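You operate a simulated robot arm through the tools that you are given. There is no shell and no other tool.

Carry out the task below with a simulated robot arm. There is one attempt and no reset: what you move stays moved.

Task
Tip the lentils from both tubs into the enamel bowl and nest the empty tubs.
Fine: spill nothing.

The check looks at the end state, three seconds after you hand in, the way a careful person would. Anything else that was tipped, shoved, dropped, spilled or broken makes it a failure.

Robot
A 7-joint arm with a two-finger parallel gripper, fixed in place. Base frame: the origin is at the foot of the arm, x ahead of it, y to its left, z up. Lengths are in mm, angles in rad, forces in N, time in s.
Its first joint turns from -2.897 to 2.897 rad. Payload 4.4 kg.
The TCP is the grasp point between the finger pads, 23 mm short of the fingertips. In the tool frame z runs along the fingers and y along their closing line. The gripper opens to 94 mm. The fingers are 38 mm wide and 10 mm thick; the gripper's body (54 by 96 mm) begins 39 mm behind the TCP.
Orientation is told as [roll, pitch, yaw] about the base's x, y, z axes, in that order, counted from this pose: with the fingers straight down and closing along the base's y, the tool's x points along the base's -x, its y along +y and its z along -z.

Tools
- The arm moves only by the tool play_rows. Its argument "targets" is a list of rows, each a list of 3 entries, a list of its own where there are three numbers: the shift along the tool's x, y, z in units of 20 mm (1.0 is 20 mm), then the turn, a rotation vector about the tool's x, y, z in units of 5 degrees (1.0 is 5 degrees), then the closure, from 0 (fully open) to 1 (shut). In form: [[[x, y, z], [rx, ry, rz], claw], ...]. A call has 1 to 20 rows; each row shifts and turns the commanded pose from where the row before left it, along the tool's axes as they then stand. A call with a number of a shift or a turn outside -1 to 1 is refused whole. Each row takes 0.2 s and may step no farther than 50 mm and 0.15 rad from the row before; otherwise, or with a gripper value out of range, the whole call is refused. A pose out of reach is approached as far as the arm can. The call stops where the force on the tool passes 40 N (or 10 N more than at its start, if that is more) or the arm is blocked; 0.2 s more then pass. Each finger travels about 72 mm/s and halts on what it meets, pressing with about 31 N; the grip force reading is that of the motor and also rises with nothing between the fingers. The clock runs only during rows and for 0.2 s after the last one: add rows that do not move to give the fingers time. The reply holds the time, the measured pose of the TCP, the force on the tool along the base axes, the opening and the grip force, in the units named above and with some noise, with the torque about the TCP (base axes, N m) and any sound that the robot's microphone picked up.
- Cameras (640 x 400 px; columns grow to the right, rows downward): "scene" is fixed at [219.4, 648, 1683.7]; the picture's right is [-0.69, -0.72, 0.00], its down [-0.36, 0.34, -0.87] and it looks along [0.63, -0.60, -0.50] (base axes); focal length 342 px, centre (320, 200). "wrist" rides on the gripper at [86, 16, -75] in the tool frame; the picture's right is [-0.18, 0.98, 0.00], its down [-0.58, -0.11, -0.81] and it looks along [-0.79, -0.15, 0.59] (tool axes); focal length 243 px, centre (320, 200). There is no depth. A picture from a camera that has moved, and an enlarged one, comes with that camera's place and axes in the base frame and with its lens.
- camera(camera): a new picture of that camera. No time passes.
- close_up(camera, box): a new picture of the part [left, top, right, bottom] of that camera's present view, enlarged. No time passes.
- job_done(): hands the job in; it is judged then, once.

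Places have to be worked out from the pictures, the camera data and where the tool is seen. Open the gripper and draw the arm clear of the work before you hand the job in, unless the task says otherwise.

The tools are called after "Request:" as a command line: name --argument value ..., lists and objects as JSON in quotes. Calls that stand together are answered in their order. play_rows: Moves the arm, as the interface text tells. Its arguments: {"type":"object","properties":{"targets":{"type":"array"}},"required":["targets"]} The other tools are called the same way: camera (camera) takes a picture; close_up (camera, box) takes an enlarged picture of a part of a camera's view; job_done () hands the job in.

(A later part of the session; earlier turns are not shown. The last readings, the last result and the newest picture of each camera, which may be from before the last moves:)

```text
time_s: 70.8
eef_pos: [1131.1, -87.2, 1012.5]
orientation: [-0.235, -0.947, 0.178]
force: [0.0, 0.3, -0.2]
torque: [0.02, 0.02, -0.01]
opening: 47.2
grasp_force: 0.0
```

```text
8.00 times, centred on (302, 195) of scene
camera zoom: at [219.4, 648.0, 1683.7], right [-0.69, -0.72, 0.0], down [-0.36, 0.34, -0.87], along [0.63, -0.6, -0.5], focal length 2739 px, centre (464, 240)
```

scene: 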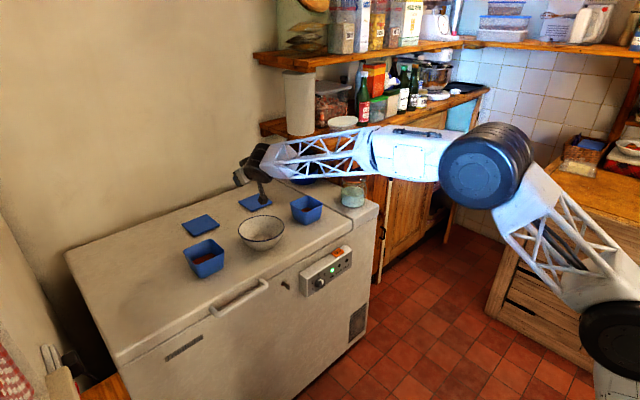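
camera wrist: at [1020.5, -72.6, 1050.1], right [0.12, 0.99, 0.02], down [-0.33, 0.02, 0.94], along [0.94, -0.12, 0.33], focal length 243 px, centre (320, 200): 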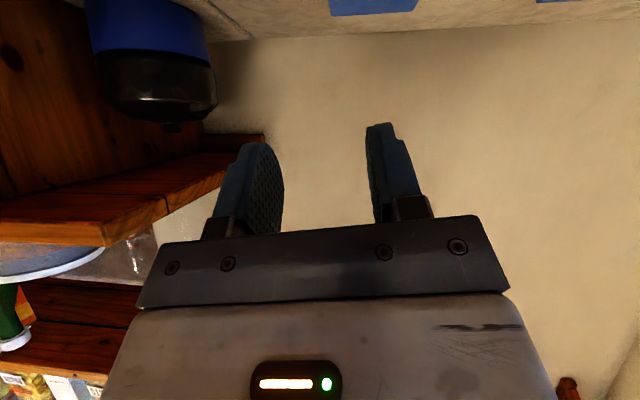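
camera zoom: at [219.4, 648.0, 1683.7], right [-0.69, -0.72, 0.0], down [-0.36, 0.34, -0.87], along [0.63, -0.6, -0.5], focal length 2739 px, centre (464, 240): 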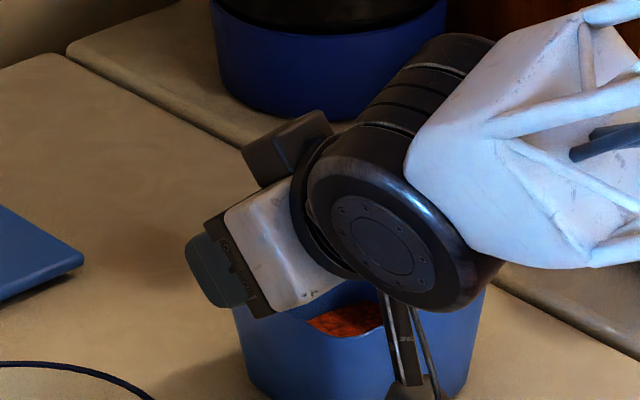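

Alignment looks right and no contact. I descend the last ~37 mm so the fingers straddle the +y wall.

Request:
play_rows --targets '[[[0.39, 0.047, 0.258], [0, 0, 0], 0.5], [[0.39, 0.047, 0.258], [0, 0, 0], 0.5], [[0.39, 0.047, 0.258], [0, 0, 0], 0.5], [[0.39, 0.047, 0.258], [0, 0, 0], 0.5], [[0, 0, 0], [0, 0, 0], 0.5]]'

Request:
close_up --camera "scene" --box '[262, 170, 342, 220]'

Request:
camera --camera "wrist"

```text
time_s: 72.0
eef_pos: [1130.2, -88.0, 977.9]
orientation: [-0.236, -0.949, 0.178]
force: [0.9, 2.2, 18.7]
torque: [0.09, 0.86, -0.13]
opening: 46.9
grasp_force: 0.0
```

```text
8.00 times, centred on (302, 195) of scene
camera zoom: at [219.4, 648.0, 1683.7], right [-0.69, -0.72, 0.0], down [-0.36, 0.34, -0.87], along [0.63, -0.6, -0.5], focal length 2739 px, centre (464, 240)
```

zoom: 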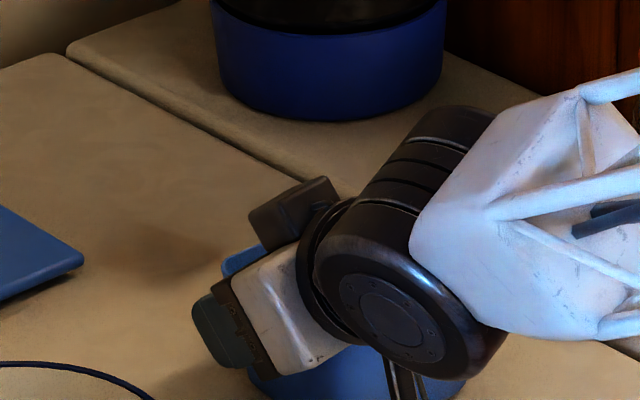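

```text
taken
camera wrist: at [1019.0, -73.3, 945.9], right [0.12, 0.99, 0.02], down [-0.33, 0.02, 0.94], along [0.94, -0.12, 0.33], focal length 243 px, centre (320, 200)
```

wrist: 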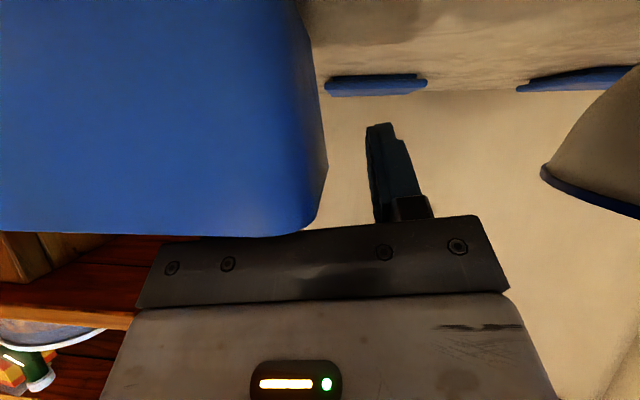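

A force of 19 N about 46 mm behind the TCP tells me the gripper body is resting on the near rim, so the rim is at z≈978. I lift 5 mm, shift 9 mm forward, and ease down 3 mm to get clear of that rim.

Request:
play_rows --targets '[[[-0.22, -0.034, -0.15], [0, 0, 0], 0.5], [[-0.26, 0.008, 0.37], [0, 0, 0], 0.5], [[0.122, 0.02, 0.085], [0, 0, 0], 0.5], [[0, 0, 0], [0, 0, 0], 0.5]]'

Request:
close_up --camera "wrist" --box '[200, 100, 520, 300]'

```text
time_s: 73.0
eef_pos: [1138.2, -89.4, 976.7]
orientation: [-0.236, -0.947, 0.179]
force: [-0.6, 0.1, 8.3]
torque: [0.04, 0.42, -0.02]
opening: 46.8
grasp_force: 0.1
```

```text
2.00 times, centred on (360, 200) of wrist
camera zoom: at [1028.2, -73.7, 946.4], right [0.12, 0.99, 0.02], down [-0.33, 0.02, 0.94], along [0.94, -0.12, 0.33], focal length 485 px, centre (240, 200)
```

zoom: 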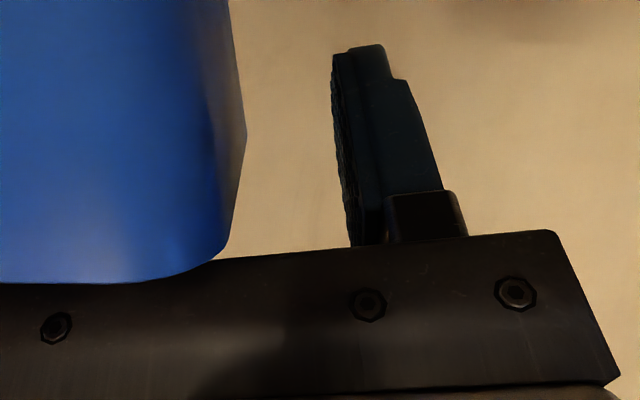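

Still 8 N on the near rim; I raise 4 mm more.

Request:
play_rows --targets '[[[-0.162, -0.027, -0.114], [0, 0, 0], 0.5], [[0, 0, 0], [0, 0, 0], 0.5]]'

```text
time_s: 73.6
eef_pos: [1139.8, -89.2, 978.6]
orientation: [-0.235, -0.946, 0.18]
force: [-0.3, 0.7, 0.2]
torque: [-0.02, 0.01, 0.04]
opening: 47.1
grasp_force: 0.0
```

No contact now, with the fingers reaching about 29 mm below the rim on both sides of the wall. I close the gripper gradually.

Request:
play_rows --targets '[[[0, 0, 0], [0, 0, 0], 0.6], [[0, 0, 0], [0, 0, 0], 0.7], [[0, 0, 0], [0, 0, 0], 0.8], [[0, 0, 0], [0, 0, 0], 0.85], [[0, 0, 0], [0, 0, 0], 0.9], [[0, 0, 0], [0, 0, 0], 0.95], [[0, 0, 0], [0, 0, 0], 1.0], [[0, 0, 0], [0, 0, 0], 1.0], [[0, 0, 0], [0, 0, 0], 1.0]]'

Request:
camera --camera "wrist"

Request:
close_up --camera "scene" --box '[262, 170, 342, 220]'

```text
time_s: 75.6
eef_pos: [1139.2, -88.4, 978.4]
orientation: [-0.236, -0.945, 0.177]
force: [0.2, -1.3, 0.0]
torque: [0.04, -0.06, -0.03]
opening: 2.5
grasp_force: 30.7
```

```text
taken
camera wrist: at [1028.0, -73.8, 949.8], right [0.12, 0.99, 0.02], down [-0.33, 0.02, 0.94], along [0.94, -0.12, 0.33], focal length 243 px, centre (320, 200)
```

wrist: 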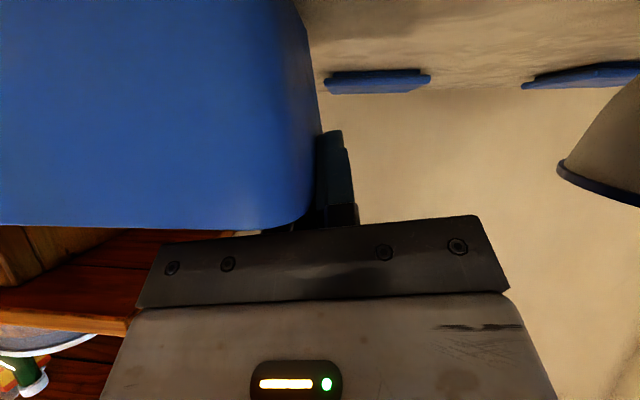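

```text
8.00 times, centred on (302, 195) of scene
camera zoom: at [219.4, 648.0, 1683.7], right [-0.69, -0.72, 0.0], down [-0.36, 0.34, -0.87], along [0.63, -0.6, -0.5], focal length 2739 px, centre (464, 240)
```

zoom: 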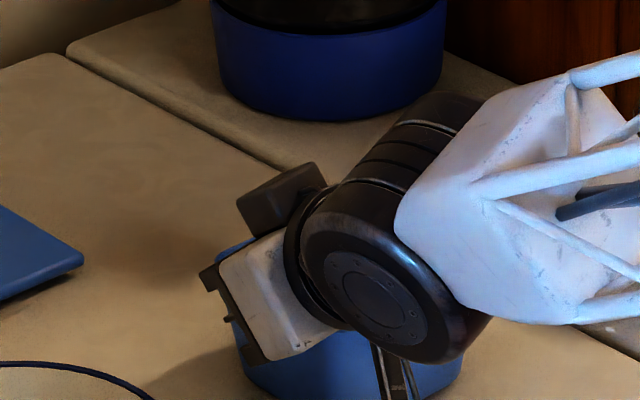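

The wall (2.5 mm) is held with 31 N. I lift slowly by 40 mm and check that the tub hangs level.

Request:
play_rows --targets '[[[-0.2, -0.034, -0.142], [0, 0, 0], 1], [[-0.3, -0.05, -0.21], [0, 0, 0], 1], [[-0.406, -0.069, -0.284], [0, 0, 0], 1], [[-0.406, -0.069, -0.284], [0, 0, 0], 1], [[-0.3, -0.05, -0.21], [0, 0, 0], 1], [[0, 0, 0], [0, 0, 0], 1]]'

Request:
close_up --camera "scene" --box '[252, 160, 348, 220]'

Request:
camera --camera "wrist"

```text
time_s: 77.0
eef_pos: [1138.1, -89.2, 1019.2]
orientation: [-0.236, -0.945, 0.178]
force: [-0.1, 0.7, -1.4]
torque: [0.06, 0.01, 0.02]
opening: 2.8
grasp_force: 31.3
```

```text
6.67 times, centred on (300, 190) of scene
camera zoom: at [219.4, 648.0, 1683.7], right [-0.69, -0.72, 0.0], down [-0.36, 0.34, -0.87], along [0.63, -0.6, -0.5], focal length 2282 px, centre (453, 267)
```

zoom: 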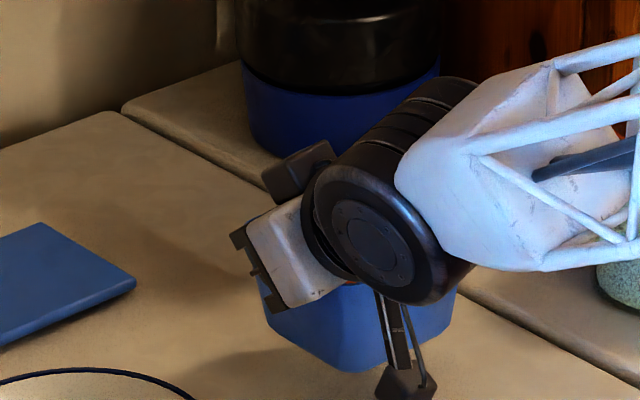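

```text
taken
camera wrist: at [1027.5, -73.6, 989.5], right [0.12, 0.99, 0.02], down [-0.33, 0.02, 0.94], along [0.94, -0.12, 0.33], focal length 243 px, centre (320, 200)
```

wrist: 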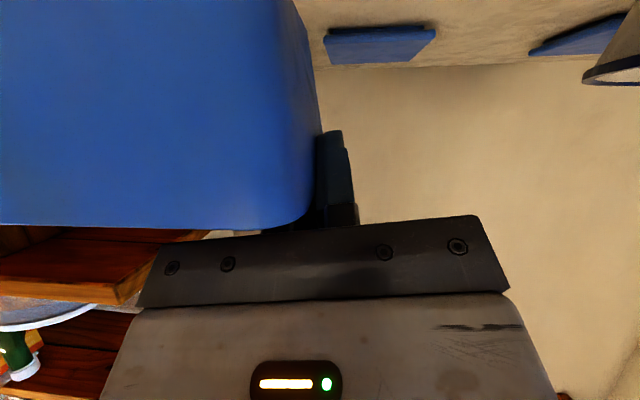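

The tub hangs steady (about 1.4 N) in the same attitude. I lift it to z≈1090 and carry it over the bowl, with the tub's -y lip ending near y≈100.

Request:
play_rows --targets '[[[-0.25, -0.04, -0.175], [0, 0, 0], 1], [[-0.45, -0.08, -0.32], [0, 0, 0], 1], [[-0.576, -0.097, -0.404], [0, 0, 0], 1], [[-0.576, -0.097, -0.404], [0, 0, 0], 1], [[-0.576, -0.097, -0.404], [0, 0, 0], 1], [[-0.3, -0.055, -0.21], [0, 0, 0], 1], [[-0.15, -0.037, -0.107], [0, 0, 0], 1], [[0, 0, 0], [0, 0, 0], 1]]'

Request:
play_rows --targets '[[[-0.027, 0.25, -0.037], [0, 0, 0], 1], [[-0.055, 0.5, -0.075], [0, 0, 0], 1], [[-0.087, 0.8, -0.119], [0, 0, 0], 1], [[-0.087, 0.8, -0.119], [0, 0, 0], 1], [[-0.087, 0.8, -0.119], [0, 0, 0], 1], [[-0.087, 0.8, -0.119], [0, 0, 0], 1], [[-0.087, 0.8, -0.119], [0, 0, 0], 1], [[-0.087, 0.8, -0.119], [0, 0, 0], 1], [[-0.087, 0.8, -0.119], [0, 0, 0], 1], [[-0.087, 0.8, -0.119], [0, 0, 0], 1], [[-0.087, 0.8, -0.119], [0, 0, 0], 1], [[-0.087, 0.8, -0.119], [0, 0, 0], 1], [[-0.087, 0.8, -0.119], [0, 0, 0], 1], [[-0.087, 0.8, -0.119], [0, 0, 0], 1], [[-0.087, 0.8, -0.119], [0, 0, 0], 1], [[-0.087, 0.8, -0.119], [0, 0, 0], 1], [[-0.087, 0.8, -0.119], [0, 0, 0], 1], [[-0.087, 0.8, -0.119], [0, 0, 0], 1], [[-0.064, 0.58, -0.089], [0, 0, 0], 1], [[-0.022, 0.2, -0.03], [0, 0, 0], 1]]'

Request:
close_up --camera "scene" --box '[170, 140, 346, 250]'

Request:
camera --camera "wrist"

```text
time_s: 78.8
eef_pos: [1138.2, -89.7, 1091.6]
orientation: [-0.235, -0.945, 0.177]
force: [0.0, 1.2, -1.9]
torque: [0.08, 0.0, -0.03]
opening: 2.7
grasp_force: 30.8
```

```text
time_s: 83.0
eef_pos: [1125.4, 202.7, 1099.6]
orientation: [-0.235, -0.946, 0.178]
force: [0.1, 0.0, -1.7]
torque: [0.09, -0.02, 0.03]
opening: 2.6
grasp_force: 31.2
```

```text
3.64 times, centred on (258, 195) of scene
camera zoom: at [219.4, 648.0, 1683.7], right [-0.69, -0.72, 0.0], down [-0.36, 0.34, -0.87], along [0.63, -0.6, -0.5], focal length 1245 px, centre (546, 218)
```

zoom: 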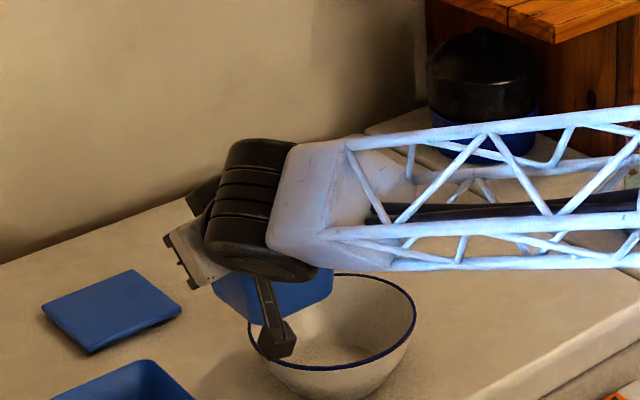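

```text
taken
camera wrist: at [1014.2, 217.4, 1070.3], right [0.12, 0.99, 0.02], down [-0.33, 0.03, 0.95], along [0.94, -0.12, 0.33], focal length 243 px, centre (320, 200)
```

wrist: 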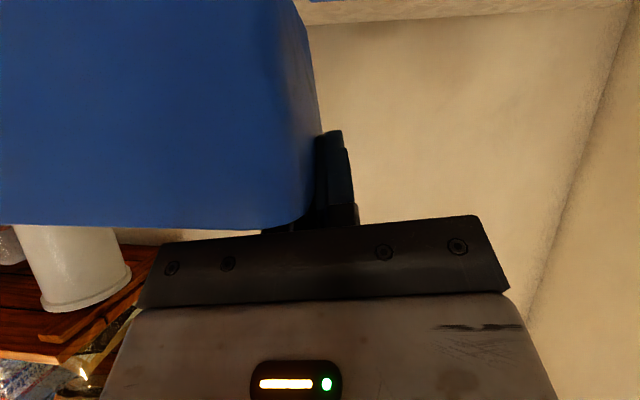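

The tub is above the bowl as planned. I tip to 45° with the lip kept at y≈100 and lowered to about z=1028.

Request:
play_rows --targets '[[[-0.034, -0.026, -0.024], [-0.576, 0.017, 0.817], 1], [[-0.031, -0.057, -0.021], [-0.576, 0.017, 0.817], 1], [[-0.033, -0.099, -0.021], [-0.576, 0.017, 0.817], 1], [[-0.035, -0.131, -0.022], [-0.576, 0.017, 0.817], 1], [[-0.039, -0.164, -0.024], [-0.576, 0.017, 0.817], 1], [[-0.047, -0.197, -0.029], [-0.576, 0.017, 0.817], 1], [[-0.056, -0.227, -0.034], [-0.576, 0.017, 0.817], 1], [[-0.072, -0.265, -0.045], [-0.576, 0.017, 0.817], 1], [[-0.081, -0.294, -0.051], [-0.576, 0.017, 0.817], 1], [[0, 0, 0], [0, 0, 0], 1]]'

Request:
close_up --camera "scene" --box '[170, 140, 346, 250]'

Request:
camera --camera "wrist"

```text
time_s: 85.2
eef_pos: [1124.5, 171.7, 1100.9]
orientation: [0.913, -0.702, -0.714]
force: [0.3, 0.0, -2.1]
torque: [0.04, 0.01, 0.02]
opening: 2.6
grasp_force: 30.5
```

```text
3.64 times, centred on (258, 195) of scene
camera zoom: at [219.4, 648.0, 1683.7], right [-0.69, -0.72, 0.0], down [-0.36, 0.34, -0.87], along [0.63, -0.6, -0.5], focal length 1245 px, centre (546, 218)
```

zoom: 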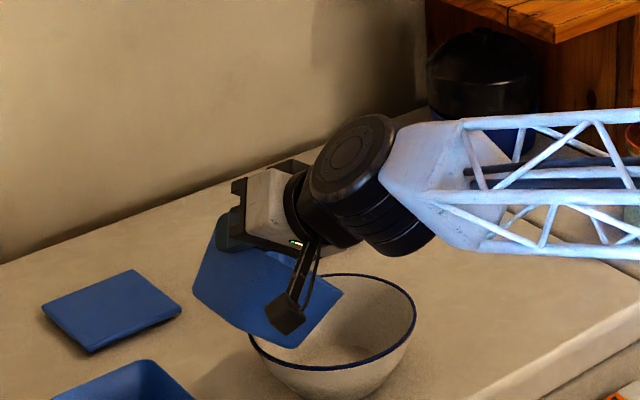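

```text
taken
camera wrist: at [1014.1, 204.0, 1090.0], right [0.12, 0.69, 0.71], down [-0.32, -0.65, 0.69], along [0.94, -0.31, 0.15], focal length 243 px, centre (320, 200)
```

wrist: 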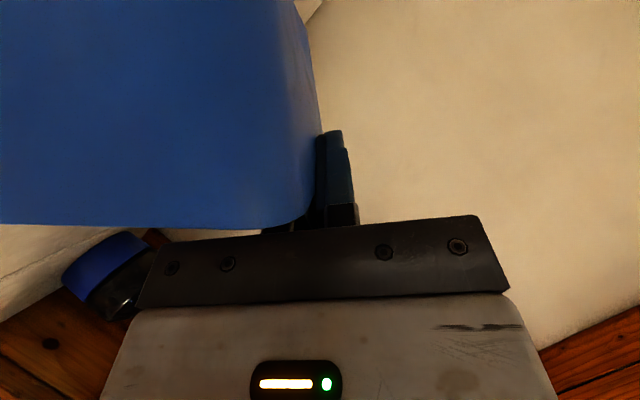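

Everything is steady and nothing has flowed yet. I continue slowly from 45° to 90° in half-steps, lowering the lip towards the bowl.

Request:
play_rows --targets '[[[-0.049, -0.16, -0.031], [-0.288, 0.0085, 0.4085], 1], [[-0.049, -0.16, -0.031], [-0.288, 0.0085, 0.4085], 1], [[-0.061, -0.174, -0.04], [-0.288, 0.0085, 0.4085], 1], [[-0.061, -0.174, -0.04], [-0.288, 0.0085, 0.4085], 1], [[-0.096, -0.152, -0.064], [-0.288, 0.0085, 0.4085], 1], [[-0.096, -0.152, -0.064], [-0.288, 0.0085, 0.4085], 1], [[-0.105, -0.159, -0.071], [-0.288, 0.0085, 0.4085], 1], [[-0.105, -0.159, -0.071], [-0.288, 0.0085, 0.4085], 1], [[-0.114, -0.166, -0.077], [-0.288, 0.0085, 0.4085], 1], [[-0.114, -0.166, -0.077], [-0.288, 0.0085, 0.4085], 1], [[-0.133, -0.15, -0.091], [-0.288, 0.0085, 0.4085], 1], [[-0.133, -0.15, -0.091], [-0.288, 0.0085, 0.4085], 1], [[0, 0, 0], [0, 0, 0], 1]]'

Request:
close_up --camera "scene" --box '[170, 140, 346, 250]'

```text
time_s: 88.0
eef_pos: [1126.6, 126.5, 1086.6]
orientation: [1.32, -0.314, -0.918]
force: [0.0, 0.5, -1.6]
torque: [-0.06, -0.01, 0.0]
opening: 2.8
grasp_force: 31.3
```

```text
3.64 times, centred on (258, 195) of scene
camera zoom: at [219.4, 648.0, 1683.7], right [-0.69, -0.72, 0.0], down [-0.36, 0.34, -0.87], along [0.63, -0.6, -0.5], focal length 1245 px, centre (546, 218)
```

zoom: 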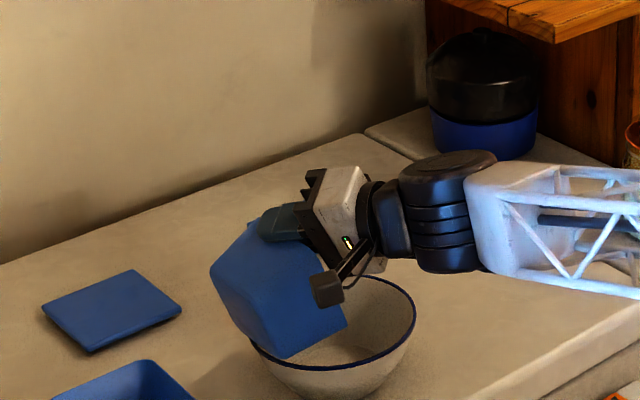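

At 75°, no contact and a steady grip. I keep tipping slowly to about 100°.

Request:
play_rows --targets '[[[-0.149, -0.133, -0.102], [-0.288, 0.0085, 0.4085], 1], [[-0.149, -0.133, -0.102], [-0.288, 0.0085, 0.4085], 1], [[-0.161, -0.111, -0.111], [-0.288, 0.0085, 0.4085], 1], [[-0.161, -0.111, -0.111], [-0.288, 0.0085, 0.4085], 1], [[-0.167, -0.113, -0.115], [-0.288, 0.0085, 0.4085], 1], [[-0.167, -0.113, -0.115], [-0.288, 0.0085, 0.4085], 1], [[-0.175, -0.09, -0.121], [-0.288, 0.0085, 0.4085], 1], [[-0.175, -0.09, -0.121], [-0.288, 0.0085, 0.4085], 1], [[-0.177, -0.091, -0.123], [-0.288, 0.0085, 0.4085], 1], [[-0.177, -0.091, -0.123], [-0.288, 0.0085, 0.4085], 1], [[0, 0, 0], [0, 0, 0], 1], [[0, 0, 0], [0, 0, 0], 1]]'

Request:
close_up --camera "scene" --box '[170, 140, 346, 250]'

Request:
camera --camera "wrist"

```text
time_s: 90.6
eef_pos: [1124.6, 83.3, 1074.2]
orientation: [1.576, 0.039, -0.953]
force: [0.1, 0.3, -1.9]
torque: [-0.04, -0.01, -0.02]
opening: 2.6
grasp_force: 31.4
```

```text
3.64 times, centred on (258, 195) of scene
camera zoom: at [219.4, 648.0, 1683.7], right [-0.69, -0.72, 0.0], down [-0.36, 0.34, -0.87], along [0.63, -0.6, -0.5], focal length 1245 px, centre (546, 218)
```

zoom: 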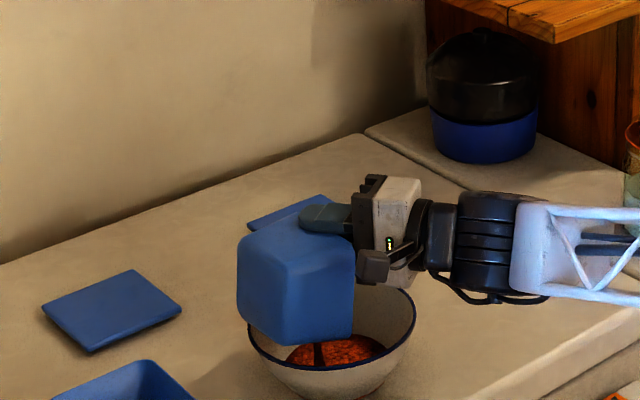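

```text
taken
camera wrist: at [1014.7, 111.3, 1093.1], right [0.12, -0.19, 0.97], down [-0.32, -0.94, -0.14], along [0.94, -0.3, -0.17], focal length 243 px, centre (320, 200)
```

wrist: 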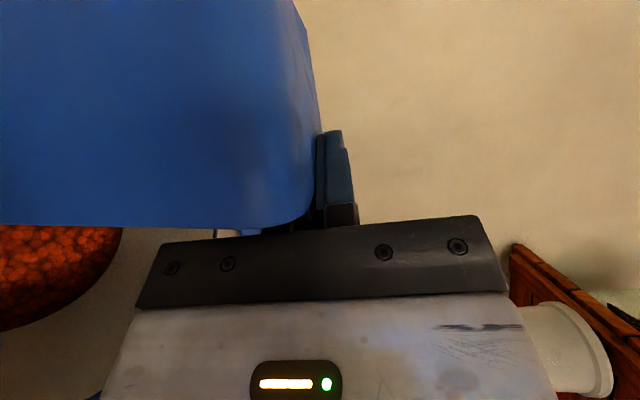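

The lentils have gone into the bowl. I tip on to about 125° so the last ones leave the tub.

Request:
play_rows --targets '[[[-0.361, -0.129, -0.252], [-0.576, 0.017, 0.817], 1], [[-0.359, -0.081, -0.251], [-0.576, 0.017, 0.817], 1], [[-0.358, -0.08, -0.25], [-0.576, 0.017, 0.817], 1], [[-0.359, -0.08, -0.251], [-0.576, 0.017, 0.817], 1], [[-0.357, -0.076, -0.25], [-0.576, 0.017, 0.817], 1], [[0, 0, 0], [0, 0, 0], 1], [[0, 0, 0], [0, 0, 0], 1], [[0, 0, 0], [0, 0, 0], 1], [[0, 0, 0], [0, 0, 0], 1]]'

Request:
close_up --camera "scene" --box '[194, 155, 346, 250]'

Request:
camera --camera "wrist"

```text
time_s: 92.6
eef_pos: [1125.9, 42.7, 1057.5]
orientation: [1.847, 0.39, -0.895]
force: [-1.0, 0.2, -0.9]
torque: [-0.07, 0.02, 0.02]
opening: 2.4
grasp_force: 30.6
```

```text
4.21 times, centred on (270, 202) of scene
camera zoom: at [219.4, 648.0, 1683.7], right [-0.69, -0.72, 0.0], down [-0.36, 0.34, -0.87], along [0.63, -0.6, -0.5], focal length 1441 px, centre (530, 190)
```

zoom: 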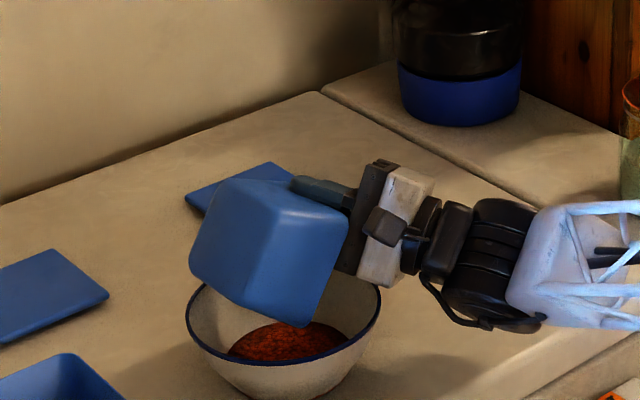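

```text
taken
camera wrist: at [1015.2, 59.7, 1085.3], right [0.12, -0.58, 0.81], down [-0.32, -0.79, -0.52], along [0.94, -0.2, -0.28], focal length 243 px, centre (320, 200)
```

wrist: 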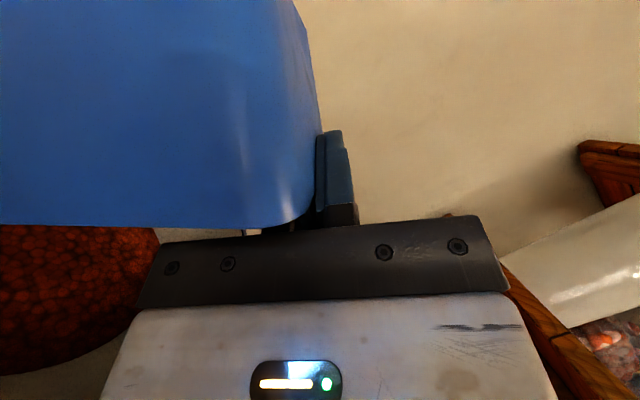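

Lentils lie in the bowl. I tip a little further to 135° with a small wiggle to free any stragglers.

Request:
play_rows --targets '[[[-0.362, -0.083, -0.253], [-0.576, 0.017, 0.817], 1], [[-0.362, -0.083, -0.253], [-0.576, 0.017, 0.817], 1], [[0, 0, 0], [0, 0, 0], 1], [[0.15, 0, 0.1], [0.4, 0, -0.57], 1], [[-0.15, 0, -0.1], [-0.4, 0, 0.57], 1], [[0.15, 0, 0.1], [0.4, 0, -0.57], 1], [[-0.15, 0, -0.1], [-0.4, 0, 0.57], 1], [[0, 0, 0], [0, 0, 0], 1], [[0, 0, 0], [0, 0, 0], 1], [[0, 0, 0], [0, 0, 0], 1]]'

Request:
close_up --camera "scene" --box '[194, 155, 346, 250]'

```text
time_s: 94.8
eef_pos: [1125.5, 27.2, 1045.0]
orientation: [1.969, 0.525, -0.84]
force: [0.7, 0.1, -0.8]
torque: [-0.01, 0.03, 0.0]
opening: 2.4
grasp_force: 31.3
```

```text
4.21 times, centred on (270, 202) of scene
camera zoom: at [219.4, 648.0, 1683.7], right [-0.69, -0.72, 0.0], down [-0.36, 0.34, -0.87], along [0.63, -0.6, -0.5], focal length 1441 px, centre (530, 190)
```

zoom: 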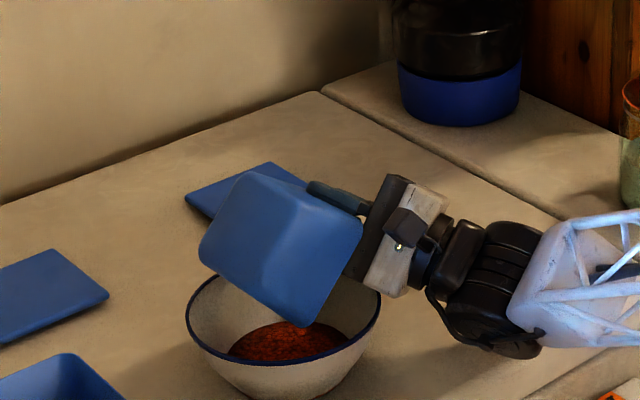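

I raise the tub 75 mm and start unrolling it while keeping it over the bowl.

Request:
play_rows --targets '[[[0.376, 0.598, 0.252], [0, 0, 0], 1], [[0.376, 0.598, 0.252], [0, 0, 0], 1], [[0.376, 0.598, 0.252], [0, 0, 0], 1], [[0.376, 0.598, 0.252], [0, 0, 0], 1], [[0.376, 0.598, 0.252], [0, 0, 0], 1], [[0.262, -0.244, 0.19], [0.576, -0.017, -0.817], 1], [[0.262, -0.244, 0.19], [0.576, -0.017, -0.817], 1], [[0.293, -0.185, 0.21], [0.576, -0.017, -0.817], 1], [[0.293, -0.185, 0.21], [0.576, -0.017, -0.817], 1], [[0.315, -0.119, 0.225], [0.576, -0.017, -0.817], 1], [[0.315, -0.119, 0.225], [0.576, -0.017, -0.817], 1], [[0.328, -0.05, 0.232], [0.576, -0.017, -0.817], 1], [[0.328, -0.05, 0.232], [0.576, -0.017, -0.817], 1], [[0.331, 0.02, 0.233], [0.576, -0.017, -0.817], 1], [[0, 0, 0], [0, 0, 0], 1]]'

Request:
close_up --camera "scene" --box '[194, 155, 346, 250]'

```text
time_s: 98.0
eef_pos: [1126.6, 101.6, 1116.8]
orientation: [1.478, -0.104, -0.953]
force: [-0.5, 0.6, -2.0]
torque: [-0.02, 0.01, -0.04]
opening: 2.5
grasp_force: 31.1
```

```text
4.21 times, centred on (270, 202) of scene
camera zoom: at [219.4, 648.0, 1683.7], right [-0.69, -0.72, 0.0], down [-0.36, 0.34, -0.87], along [0.63, -0.6, -0.5], focal length 1441 px, centre (530, 190)
```

zoom: 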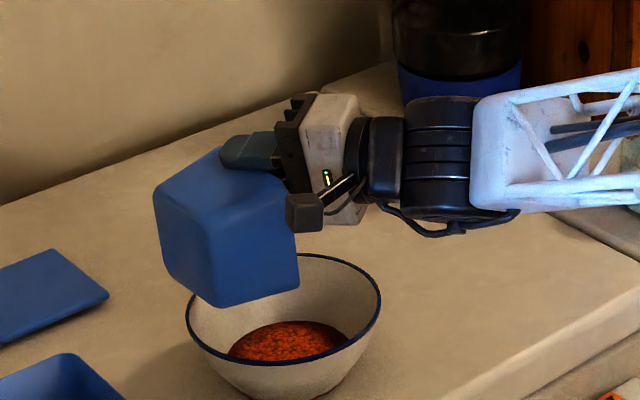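

No spilled lentils in sight. I finish unrolling the tub to upright.

Request:
play_rows --targets '[[[0, 0, 0], [0.576, -0.017, -0.817], 1], [[0, 0, 0], [0.576, -0.017, -0.817], 1], [[0, 0, 0], [0.576, -0.017, -0.817], 1], [[0, 0, 0], [0.576, -0.017, -0.817], 1], [[0, 0, 0], [0.576, -0.017, -0.817], 1], [[0, 0, 0], [0.576, -0.017, -0.817], 1], [[0, 0, 0], [0.576, -0.017, -0.817], 1], [[0, 0, 0], [0.576, -0.017, -0.817], 1], [[0, 0, 0], [0.576, -0.017, -0.817], 1], [[0, 0, 0], [0.576, -0.017, -0.817], 1], [[0, 0, 0], [0.576, -0.017, -0.817], 1], [[0, 0, 0], [0.576, -0.017, -0.817], 1], [[0, 0, 0], [0.576, -0.017, -0.817], 1], [[0, 0, 0], [0.576, -0.017, -0.817], 1], [[0, 0, 0], [0.576, -0.017, -0.817], 1], [[0, 0, 0], [0.576, -0.017, -0.817], 1], [[0, 0, 0], [0.576, -0.017, -0.817], 1], [[0, 0, 0], [0.576, -0.017, -0.817], 1], [[0, 0, 0], [0, 0, 0], 1]]'

Request:
close_up --camera "scene" --box '[194, 155, 346, 250]'

Request:
camera --camera "wrist"

```text
time_s: 102.0
eef_pos: [1124.6, 101.3, 1116.1]
orientation: [-0.234, -0.949, 0.176]
force: [0.4, 0.1, -0.1]
torque: [0.03, -0.02, 0.0]
opening: 2.6
grasp_force: 31.2
```

```text
4.21 times, centred on (270, 202) of scene
camera zoom: at [219.4, 648.0, 1683.7], right [-0.69, -0.72, 0.0], down [-0.36, 0.34, -0.87], along [0.63, -0.6, -0.5], focal length 1441 px, centre (530, 190)
```

zoom: 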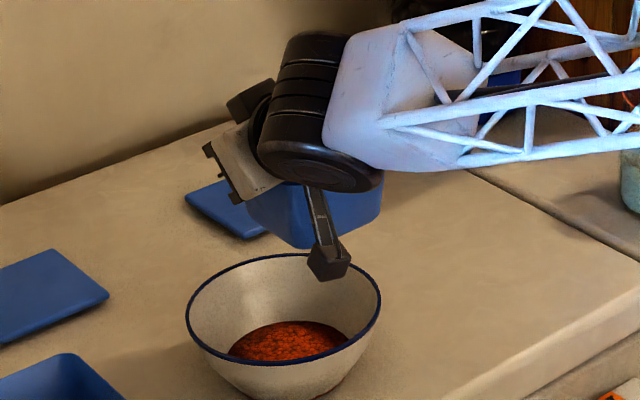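

```text
taken
camera wrist: at [1014.4, 116.4, 1087.1], right [0.12, 0.99, 0.02], down [-0.33, 0.03, 0.94], along [0.94, -0.12, 0.33], focal length 243 px, centre (320, 200)
```

wrist: 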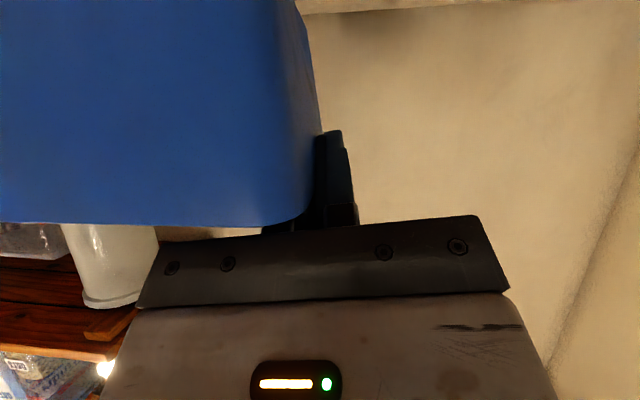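

The bowl holds the first portion and the freezer top is clean. I carry the empty tub A back above its original spot.

Request:
play_rows --targets '[[[0.12, -0.376, 0.128], [0, 0, 0], 1], [[0.236, -0.752, 0.256], [0, 0, 0], 1], [[0.236, -0.752, 0.256], [0, 0, 0], 1], [[0.236, -0.752, 0.256], [0, 0, 0], 1], [[0.236, -0.752, 0.256], [0, 0, 0], 1], [[0.236, -0.752, 0.256], [0, 0, 0], 1], [[0.236, -0.752, 0.256], [0, 0, 0], 1], [[0.236, -0.752, 0.256], [0, 0, 0], 1], [[0.236, -0.752, 0.256], [0, 0, 0], 1], [[0.236, -0.752, 0.256], [0, 0, 0], 1], [[0.236, -0.752, 0.256], [0, 0, 0], 1], [[0.236, -0.752, 0.256], [0, 0, 0], 1], [[0.12, -0.376, 0.128], [0, 0, 0], 1], [[0, 0, 0], [0, 0, 0], 1]]'

Request:
close_up --camera "scene" --box '[210, 150, 370, 250]'

```text
time_s: 105.0
eef_pos: [1139.0, -88.9, 1060.6]
orientation: [-0.237, -0.947, 0.176]
force: [-0.5, 0.2, -0.5]
torque: [0.02, -0.03, -0.01]
opening: 2.3
grasp_force: 31.0
```

```text
4.00 times, centred on (290, 200) of scene
camera zoom: at [219.4, 648.0, 1683.7], right [-0.69, -0.72, 0.0], down [-0.36, 0.34, -0.87], along [0.63, -0.6, -0.5], focal length 1369 px, centre (440, 200)
```

zoom: 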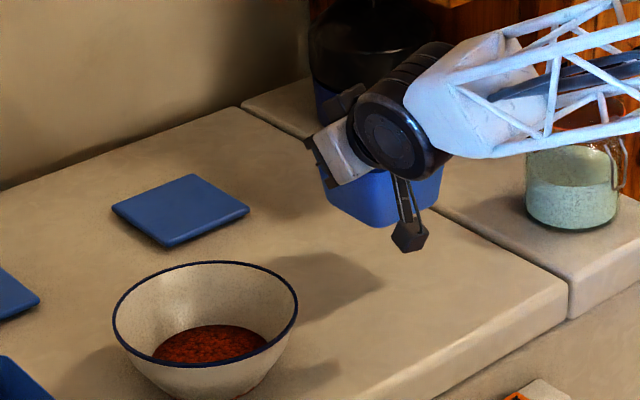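

Surface beneath is clear. I lower the tub to just above the freezer top.

Request:
play_rows --targets '[[[0.54, 0.091, 0.379], [0, 0, 0], 1], [[0.54, 0.091, 0.379], [0, 0, 0], 1], [[0.54, 0.091, 0.379], [0, 0, 0], 1], [[0.54, 0.091, 0.379], [0, 0, 0], 1], [[0.54, 0.091, 0.379], [0, 0, 0], 1], [[0.243, 0.041, 0.17], [0, 0, 0], 1], [[0, 0, 0], [0, 0, 0], 1]]'

```text
time_s: 106.6
eef_pos: [1141.2, -88.8, 989.1]
orientation: [-0.236, -0.949, 0.176]
force: [-1.0, -0.5, -1.0]
torque: [0.04, -0.04, 0.0]
opening: 2.7
grasp_force: 31.2
```

No contact yet at z=989. I go down in small steps to touch down near z=979.

Request:
play_rows --targets '[[[0.122, 0.021, 0.085], [0, 0, 0], 1], [[0.122, 0.021, 0.085], [0, 0, 0], 1], [[0.081, 0.014, 0.057], [0, 0, 0], 1], [[0, 0, 0], [0, 0, 0], 1]]'

Request:
play_rows --targets '[[[0.041, 0.007, 0.028], [0, 0, 0], 1], [[0.041, 0.007, 0.028], [0, 0, 0], 1], [[0, 0, 0], [0, 0, 0], 1]]'

```text
time_s: 107.6
eef_pos: [1140.2, -88.6, 981.5]
orientation: [-0.235, -0.947, 0.176]
force: [1.2, -0.1, 2.2]
torque: [0.0, -0.25, -0.01]
opening: 2.5
grasp_force: 30.8
```

```text
time_s: 108.4
eef_pos: [1141.6, -89.8, 980.9]
orientation: [-0.237, -0.949, 0.174]
force: [-0.3, 0.3, 15.8]
torque: [-0.05, -0.36, -0.04]
opening: 2.2
grasp_force: 30.7
```

Touchdown (16 N). I back off 1 mm and open the fingers gradually to about 47 mm.

Request:
play_rows --targets '[[[-0.041, -0.007, -0.028], [0, 0, 0], 1], [[0, 0, 0], [0, 0, 0], 1], [[0, 0, 0], [0, 0, 0], 0.9], [[0, 0, 0], [0, 0, 0], 0.8], [[0, 0, 0], [0, 0, 0], 0.7], [[0, 0, 0], [0, 0, 0], 0.6], [[0, 0, 0], [0, 0, 0], 0.5], [[0, 0, 0], [0, 0, 0], 0.5], [[0, 0, 0], [0, 0, 0], 0.5]]'

Request:
close_up --camera "scene" --box '[252, 160, 348, 220]'

Request:
camera --camera "wrist"

```text
time_s: 110.4
eef_pos: [1141.0, -89.2, 979.7]
orientation: [-0.236, -0.947, 0.176]
force: [-0.5, -0.4, 0.4]
torque: [0.0, -0.02, -0.01]
opening: 47.2
grasp_force: 0.2
```

```text
6.67 times, centred on (300, 190) of scene
camera zoom: at [219.4, 648.0, 1683.7], right [-0.69, -0.72, 0.0], down [-0.36, 0.34, -0.87], along [0.63, -0.6, -0.5], focal length 2282 px, centre (453, 267)
```

zoom: 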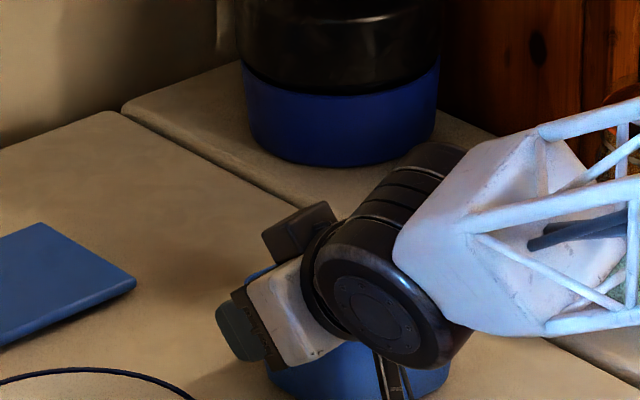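

```text
taken
camera wrist: at [1029.8, -73.5, 949.5], right [0.12, 0.99, 0.02], down [-0.33, 0.03, 0.94], along [0.94, -0.12, 0.33], focal length 243 px, centre (320, 200)
```

wrist: 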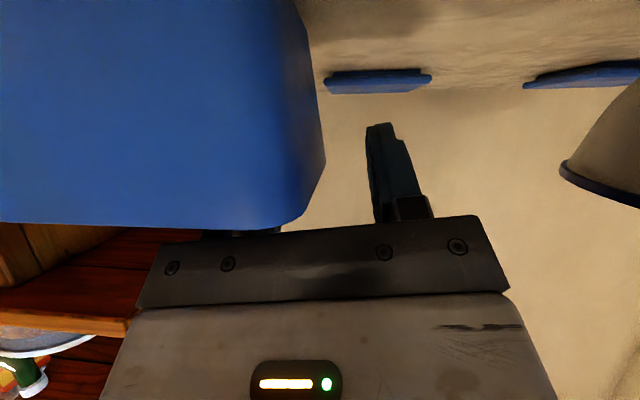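

Tub A stands free again. I withdraw straight up and then look into it.

Request:
play_rows --targets '[[[-0.203, -0.034, -0.142], [0, 0, 0], 0.5], [[-0.406, -0.069, -0.284], [0, 0, 0], 0.5], [[-0.61, -0.103, -0.426], [0, 0, 0], 0.5], [[-0.61, -0.103, -0.426], [0, 0, 0], 0.5], [[-0.61, -0.103, -0.426], [0, 0, 0], 0.5], [[-0.61, -0.103, -0.426], [0, 0, 0], 0.5], [[-0.61, -0.103, -0.426], [0, 0, 0], 0.5], [[-0.61, -0.103, -0.426], [0, 0, 0], 0.5], [[-0.203, -0.034, -0.142], [0, 0, 0], 0.5], [[0, 0, 0], [0, 0, 0], 0.5]]'

Request:
close_up --camera "scene" --box '[252, 170, 348, 230]'

```text
time_s: 112.6
eef_pos: [1141.7, -89.1, 1090.7]
orientation: [-0.236, -0.948, 0.176]
force: [0.4, 0.1, -0.5]
torque: [-0.01, -0.02, 0.0]
opening: 47.0
grasp_force: 0.0
```

```text
6.67 times, centred on (300, 200) of scene
camera zoom: at [219.4, 648.0, 1683.7], right [-0.69, -0.72, 0.0], down [-0.36, 0.34, -0.87], along [0.63, -0.6, -0.5], focal length 2282 px, centre (453, 200)
```

zoom: 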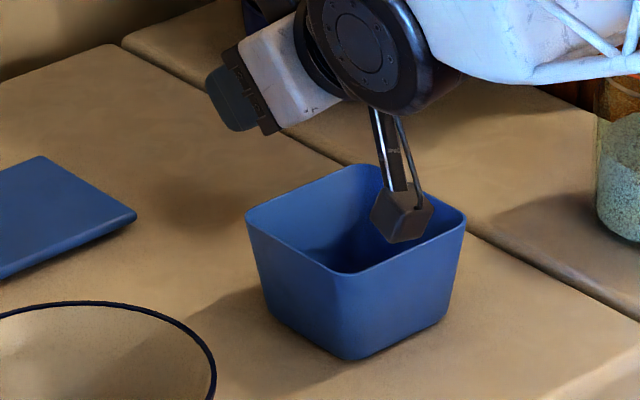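

Tub A looks empty and stands cleanly. I now move across, at z≈1090, to above tub B's +y wall (about 1140, 361).

Request:
play_rows --targets '[[[-0.098, 0.97, -0.094], [0, 0, 0], 0.5], [[-0.098, 0.97, -0.094], [0, 0, 0], 0.5], [[-0.098, 0.97, -0.094], [0, 0, 0], 0.5], [[-0.098, 0.97, -0.094], [0, 0, 0], 0.5], [[-0.098, 0.97, -0.094], [0, 0, 0], 0.5], [[-0.098, 0.97, -0.094], [0, 0, 0], 0.5], [[-0.098, 0.97, -0.094], [0, 0, 0], 0.5], [[-0.098, 0.97, -0.094], [0, 0, 0], 0.5], [[-0.098, 0.97, -0.094], [0, 0, 0], 0.5], [[-0.098, 0.97, -0.094], [0, 0, 0], 0.5], [[-0.098, 0.97, -0.094], [0, 0, 0], 0.5], [[-0.098, 0.97, -0.094], [0, 0, 0], 0.5], [[-0.098, 0.97, -0.094], [0, 0, 0], 0.5], [[-0.098, 0.97, -0.094], [0, 0, 0], 0.5], [[-0.098, 0.97, -0.094], [0, 0, 0], 0.5], [[-0.098, 0.97, -0.094], [0, 0, 0], 0.5], [[-0.098, 0.97, -0.094], [0, 0, 0], 0.5], [[-0.098, 0.97, -0.094], [0, 0, 0], 0.5], [[-0.098, 0.97, -0.094], [0, 0, 0], 0.5], [[-0.098, 0.97, -0.094], [0, 0, 0], 0.5]]'

Request:
play_rows --targets '[[[-0.098, 0.97, -0.094], [0, 0, 0], 0.5], [[-0.098, 0.97, -0.094], [0, 0, 0], 0.5], [[-0.098, 0.97, -0.094], [0, 0, 0], 0.5], [[0, 0, 0], [0, 0, 0], 0.5]]'

Request:
camera --camera "scene"

Request:
close_up --camera "scene" --box '[270, 185, 334, 225]'

Request:
close_up --camera "scene" --box '[150, 190, 278, 270]'

```text
time_s: 116.8
eef_pos: [1138.6, 302.8, 1090.8]
orientation: [-0.235, -0.949, 0.177]
force: [0.3, -0.3, 1.0]
torque: [0.0, -0.04, 0.0]
opening: 47.2
grasp_force: 0.1
```

```text
time_s: 117.8
eef_pos: [1138.1, 360.6, 1090.2]
orientation: [-0.236, -0.949, 0.177]
force: [-0.2, -0.6, 0.6]
torque: [-0.04, 0.02, 0.0]
opening: 46.9
grasp_force: 0.2
```

```text
taken
```

scene: 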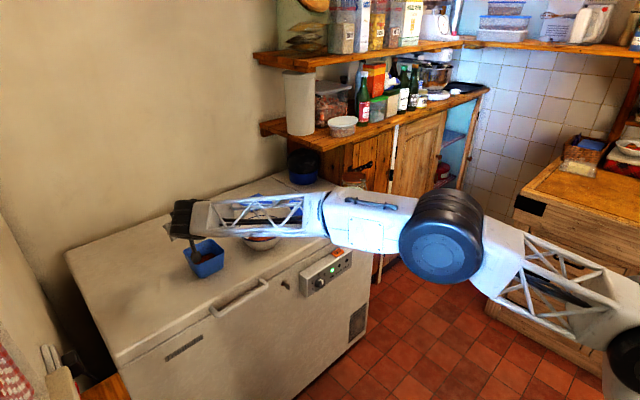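

```text
10.00 times, centred on (302, 205) of scene
camera zoom: at [219.4, 648.0, 1683.7], right [-0.69, -0.72, 0.0], down [-0.36, 0.34, -0.87], along [0.63, -0.6, -0.5], focal length 3423 px, centre (500, 150)
```

zoom: 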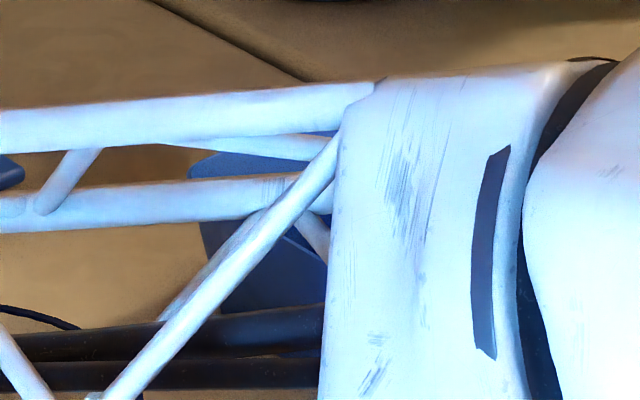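

```text
5.00 times, centred on (214, 230) of scene
camera zoom: at [219.4, 648.0, 1683.7], right [-0.69, -0.72, 0.0], down [-0.36, 0.34, -0.87], along [0.63, -0.6, -0.5], focal length 1712 px, centre (850, 50)
```

zoom: 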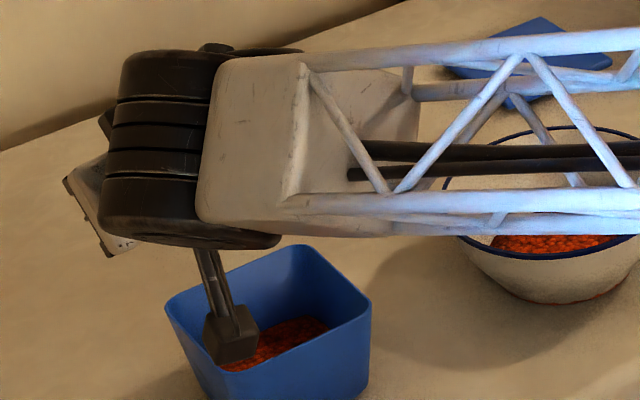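

The arm reaches tub B fine (1138, 361, 1090), and the scene view agrees on the wall at y≈362. I descend 78 mm towards it.

Request:
play_rows --targets '[[[0.527, 0.13, 0.37], [0, 0, 0], 0.5], [[0.527, 0.09, 0.37], [0, 0, 0], 0.5], [[0.527, 0.09, 0.37], [0, 0, 0], 0.5], [[0.527, 0.09, 0.37], [0, 0, 0], 0.5], [[0.527, 0.09, 0.37], [0, 0, 0], 0.5], [[0.527, 0.09, 0.37], [0, 0, 0], 0.5], [[0, 0, 0], [0, 0, 0], 0.5]]'

Request:
close_up --camera "scene" --box '[150, 190, 278, 270]'

Request:
camera --camera "wrist"

```text
time_s: 119.4
eef_pos: [1139.2, 361.1, 1011.6]
orientation: [-0.236, -0.948, 0.176]
force: [0.4, 0.5, 0.6]
torque: [0.05, -0.02, 0.01]
opening: 47.1
grasp_force: 0.1
```

```text
5.00 times, centred on (214, 230) of scene
camera zoom: at [219.4, 648.0, 1683.7], right [-0.69, -0.72, 0.0], down [-0.36, 0.34, -0.87], along [0.63, -0.6, -0.5], focal length 1712 px, centre (850, 50)
```

zoom: 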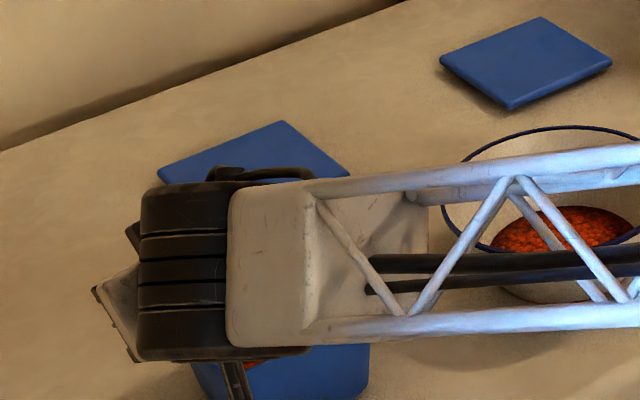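

```text
taken
camera wrist: at [1028.1, 377.6, 982.8], right [0.12, 0.99, 0.02], down [-0.33, 0.03, 0.94], along [0.94, -0.12, 0.33], focal length 243 px, centre (320, 200)
```

wrist: 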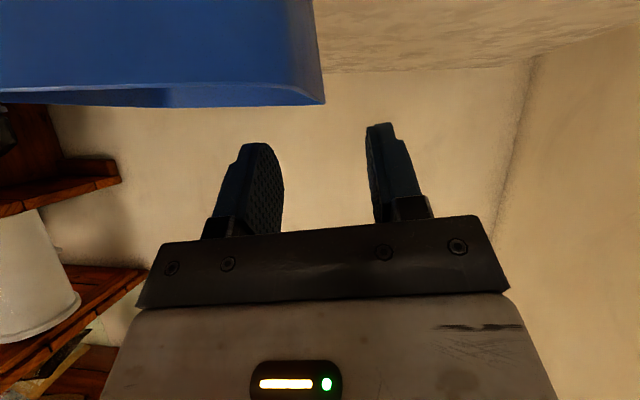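

The wrist picture shows the wall midway between the fingers. I descend the remaining ~31 mm.

Request:
play_rows --targets '[[[0.406, 0.069, 0.284], [0, 0, 0], 0.5], [[0.406, 0.069, 0.284], [0, 0, 0], 0.5], [[0.324, 0.055, 0.227], [0, 0, 0], 0.5], [[0, 0, 0], [0, 0, 0], 0.5]]'

Request:
camera --camera "wrist"

```text
time_s: 120.4
eef_pos: [1139.2, 362.0, 985.0]
orientation: [-0.235, -0.947, 0.177]
force: [-0.1, -0.1, 0.3]
torque: [0.03, 0.01, 0.01]
opening: 46.8
grasp_force: 0.1
```

```text
taken
camera wrist: at [1028.3, 377.8, 954.5], right [0.12, 0.99, 0.02], down [-0.33, 0.03, 0.94], along [0.94, -0.12, 0.33], focal length 243 px, centre (320, 200)
```

wrist: 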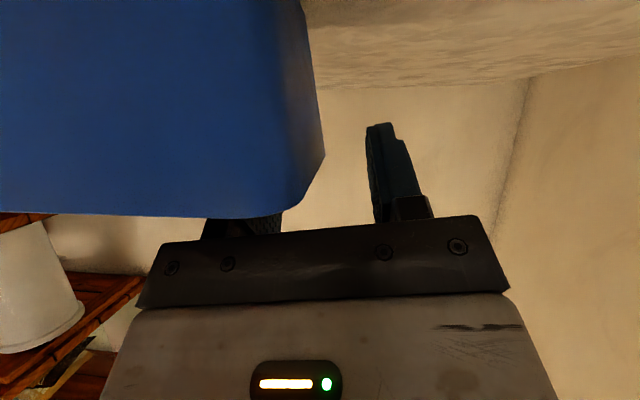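

No contact at z=985; I lower 4 mm more and then close gradually.

Request:
play_rows --targets '[[[0.081, 0.014, 0.057], [0, 0, 0], 0.5], [[0.081, 0.014, 0.057], [0, 0, 0], 0.5], [[0, 0, 0], [0, 0, 0], 0.5]]'

```text
time_s: 121.2
eef_pos: [1139.5, 362.2, 981.1]
orientation: [-0.235, -0.947, 0.175]
force: [-0.6, -0.4, -0.1]
torque: [0.04, 0.0, 0.01]
opening: 47.1
grasp_force: 0.2
```

At (1139.5, 362, 981) with no contact, the fingers straddle the wall about 27 mm deep. I close the gripper step by step.

Request:
play_rows --targets '[[[0, 0, 0], [0, 0, 0], 0.6], [[0, 0, 0], [0, 0, 0], 0.7], [[0, 0, 0], [0, 0, 0], 0.8], [[0, 0, 0], [0, 0, 0], 0.85], [[0, 0, 0], [0, 0, 0], 0.9], [[0, 0, 0], [0, 0, 0], 0.95], [[0, 0, 0], [0, 0, 0], 1.0], [[0, 0, 0], [0, 0, 0], 1.0], [[0, 0, 0], [0, 0, 0], 1.0]]'

Request:
camera --camera "wrist"

```text
time_s: 123.2
eef_pos: [1138.5, 362.1, 980.6]
orientation: [-0.235, -0.948, 0.177]
force: [0.1, 0.5, -0.1]
torque: [0.12, -0.03, 0.02]
opening: 2.6
grasp_force: 31.1
```

```text
taken
camera wrist: at [1028.2, 377.5, 950.8], right [0.12, 0.99, 0.02], down [-0.33, 0.03, 0.94], along [0.94, -0.12, 0.33], focal length 243 px, centre (320, 200)
```

wrist: 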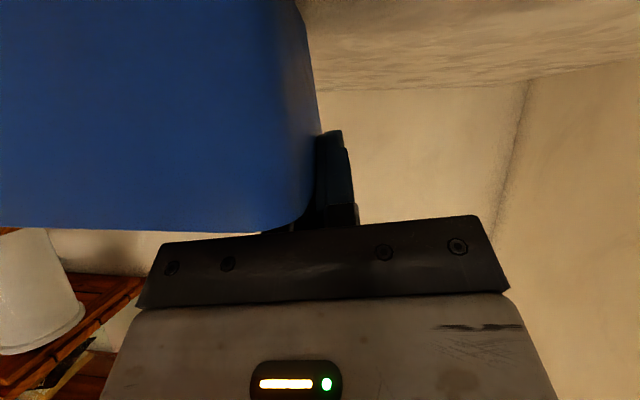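

Tub B's wall is gripped (2.6 mm, 31 N). I lift it gently to about z=1098.

Request:
play_rows --targets '[[[-0.203, -0.034, -0.142], [0, 0, 0], 1], [[-0.324, -0.055, -0.227], [0, 0, 0], 1], [[-0.487, -0.082, -0.341], [0, 0, 0], 1], [[-0.568, -0.096, -0.398], [0, 0, 0], 1], [[-0.568, -0.096, -0.398], [0, 0, 0], 1], [[-0.568, -0.096, -0.398], [0, 0, 0], 1], [[-0.568, -0.096, -0.398], [0, 0, 0], 1], [[-0.568, -0.096, -0.398], [0, 0, 0], 1], [[-0.406, -0.069, -0.284], [0, 0, 0], 1], [[-0.324, -0.055, -0.227], [0, 0, 0], 1], [[-0.162, -0.027, -0.114], [0, 0, 0], 1], [[0, 0, 0], [0, 0, 0], 1]]'

Request:
camera --camera "wrist"

Request:
close_up --camera "scene" --box '[130, 160, 290, 260]'

```text
time_s: 125.8
eef_pos: [1138.7, 362.4, 1099.8]
orientation: [-0.237, -0.946, 0.175]
force: [0.3, -0.1, -0.6]
torque: [0.07, 0.0, -0.02]
opening: 2.7
grasp_force: 30.9
```

```text
taken
camera wrist: at [1028.0, 377.8, 1068.4], right [0.12, 0.99, 0.02], down [-0.33, 0.03, 0.94], along [0.94, -0.12, 0.33], focal length 243 px, centre (320, 200)
```

wrist: 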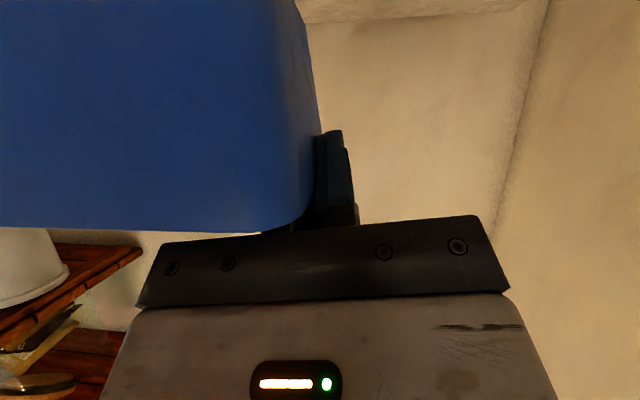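

```text
4.00 times, centred on (210, 210) of scene
camera zoom: at [219.4, 648.0, 1683.7], right [-0.69, -0.72, 0.0], down [-0.36, 0.34, -0.87], along [0.63, -0.6, -0.5], focal length 1369 px, centre (760, 160)
```

zoom: 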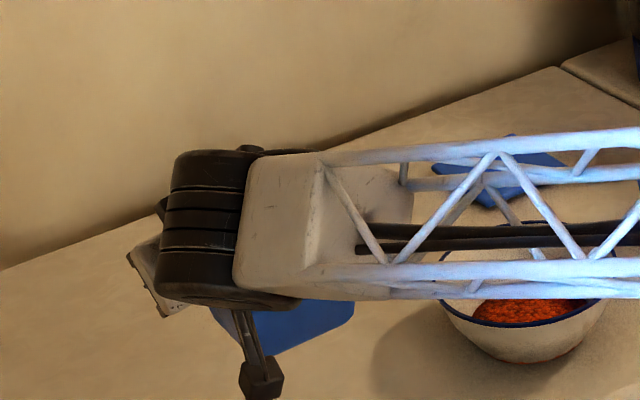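

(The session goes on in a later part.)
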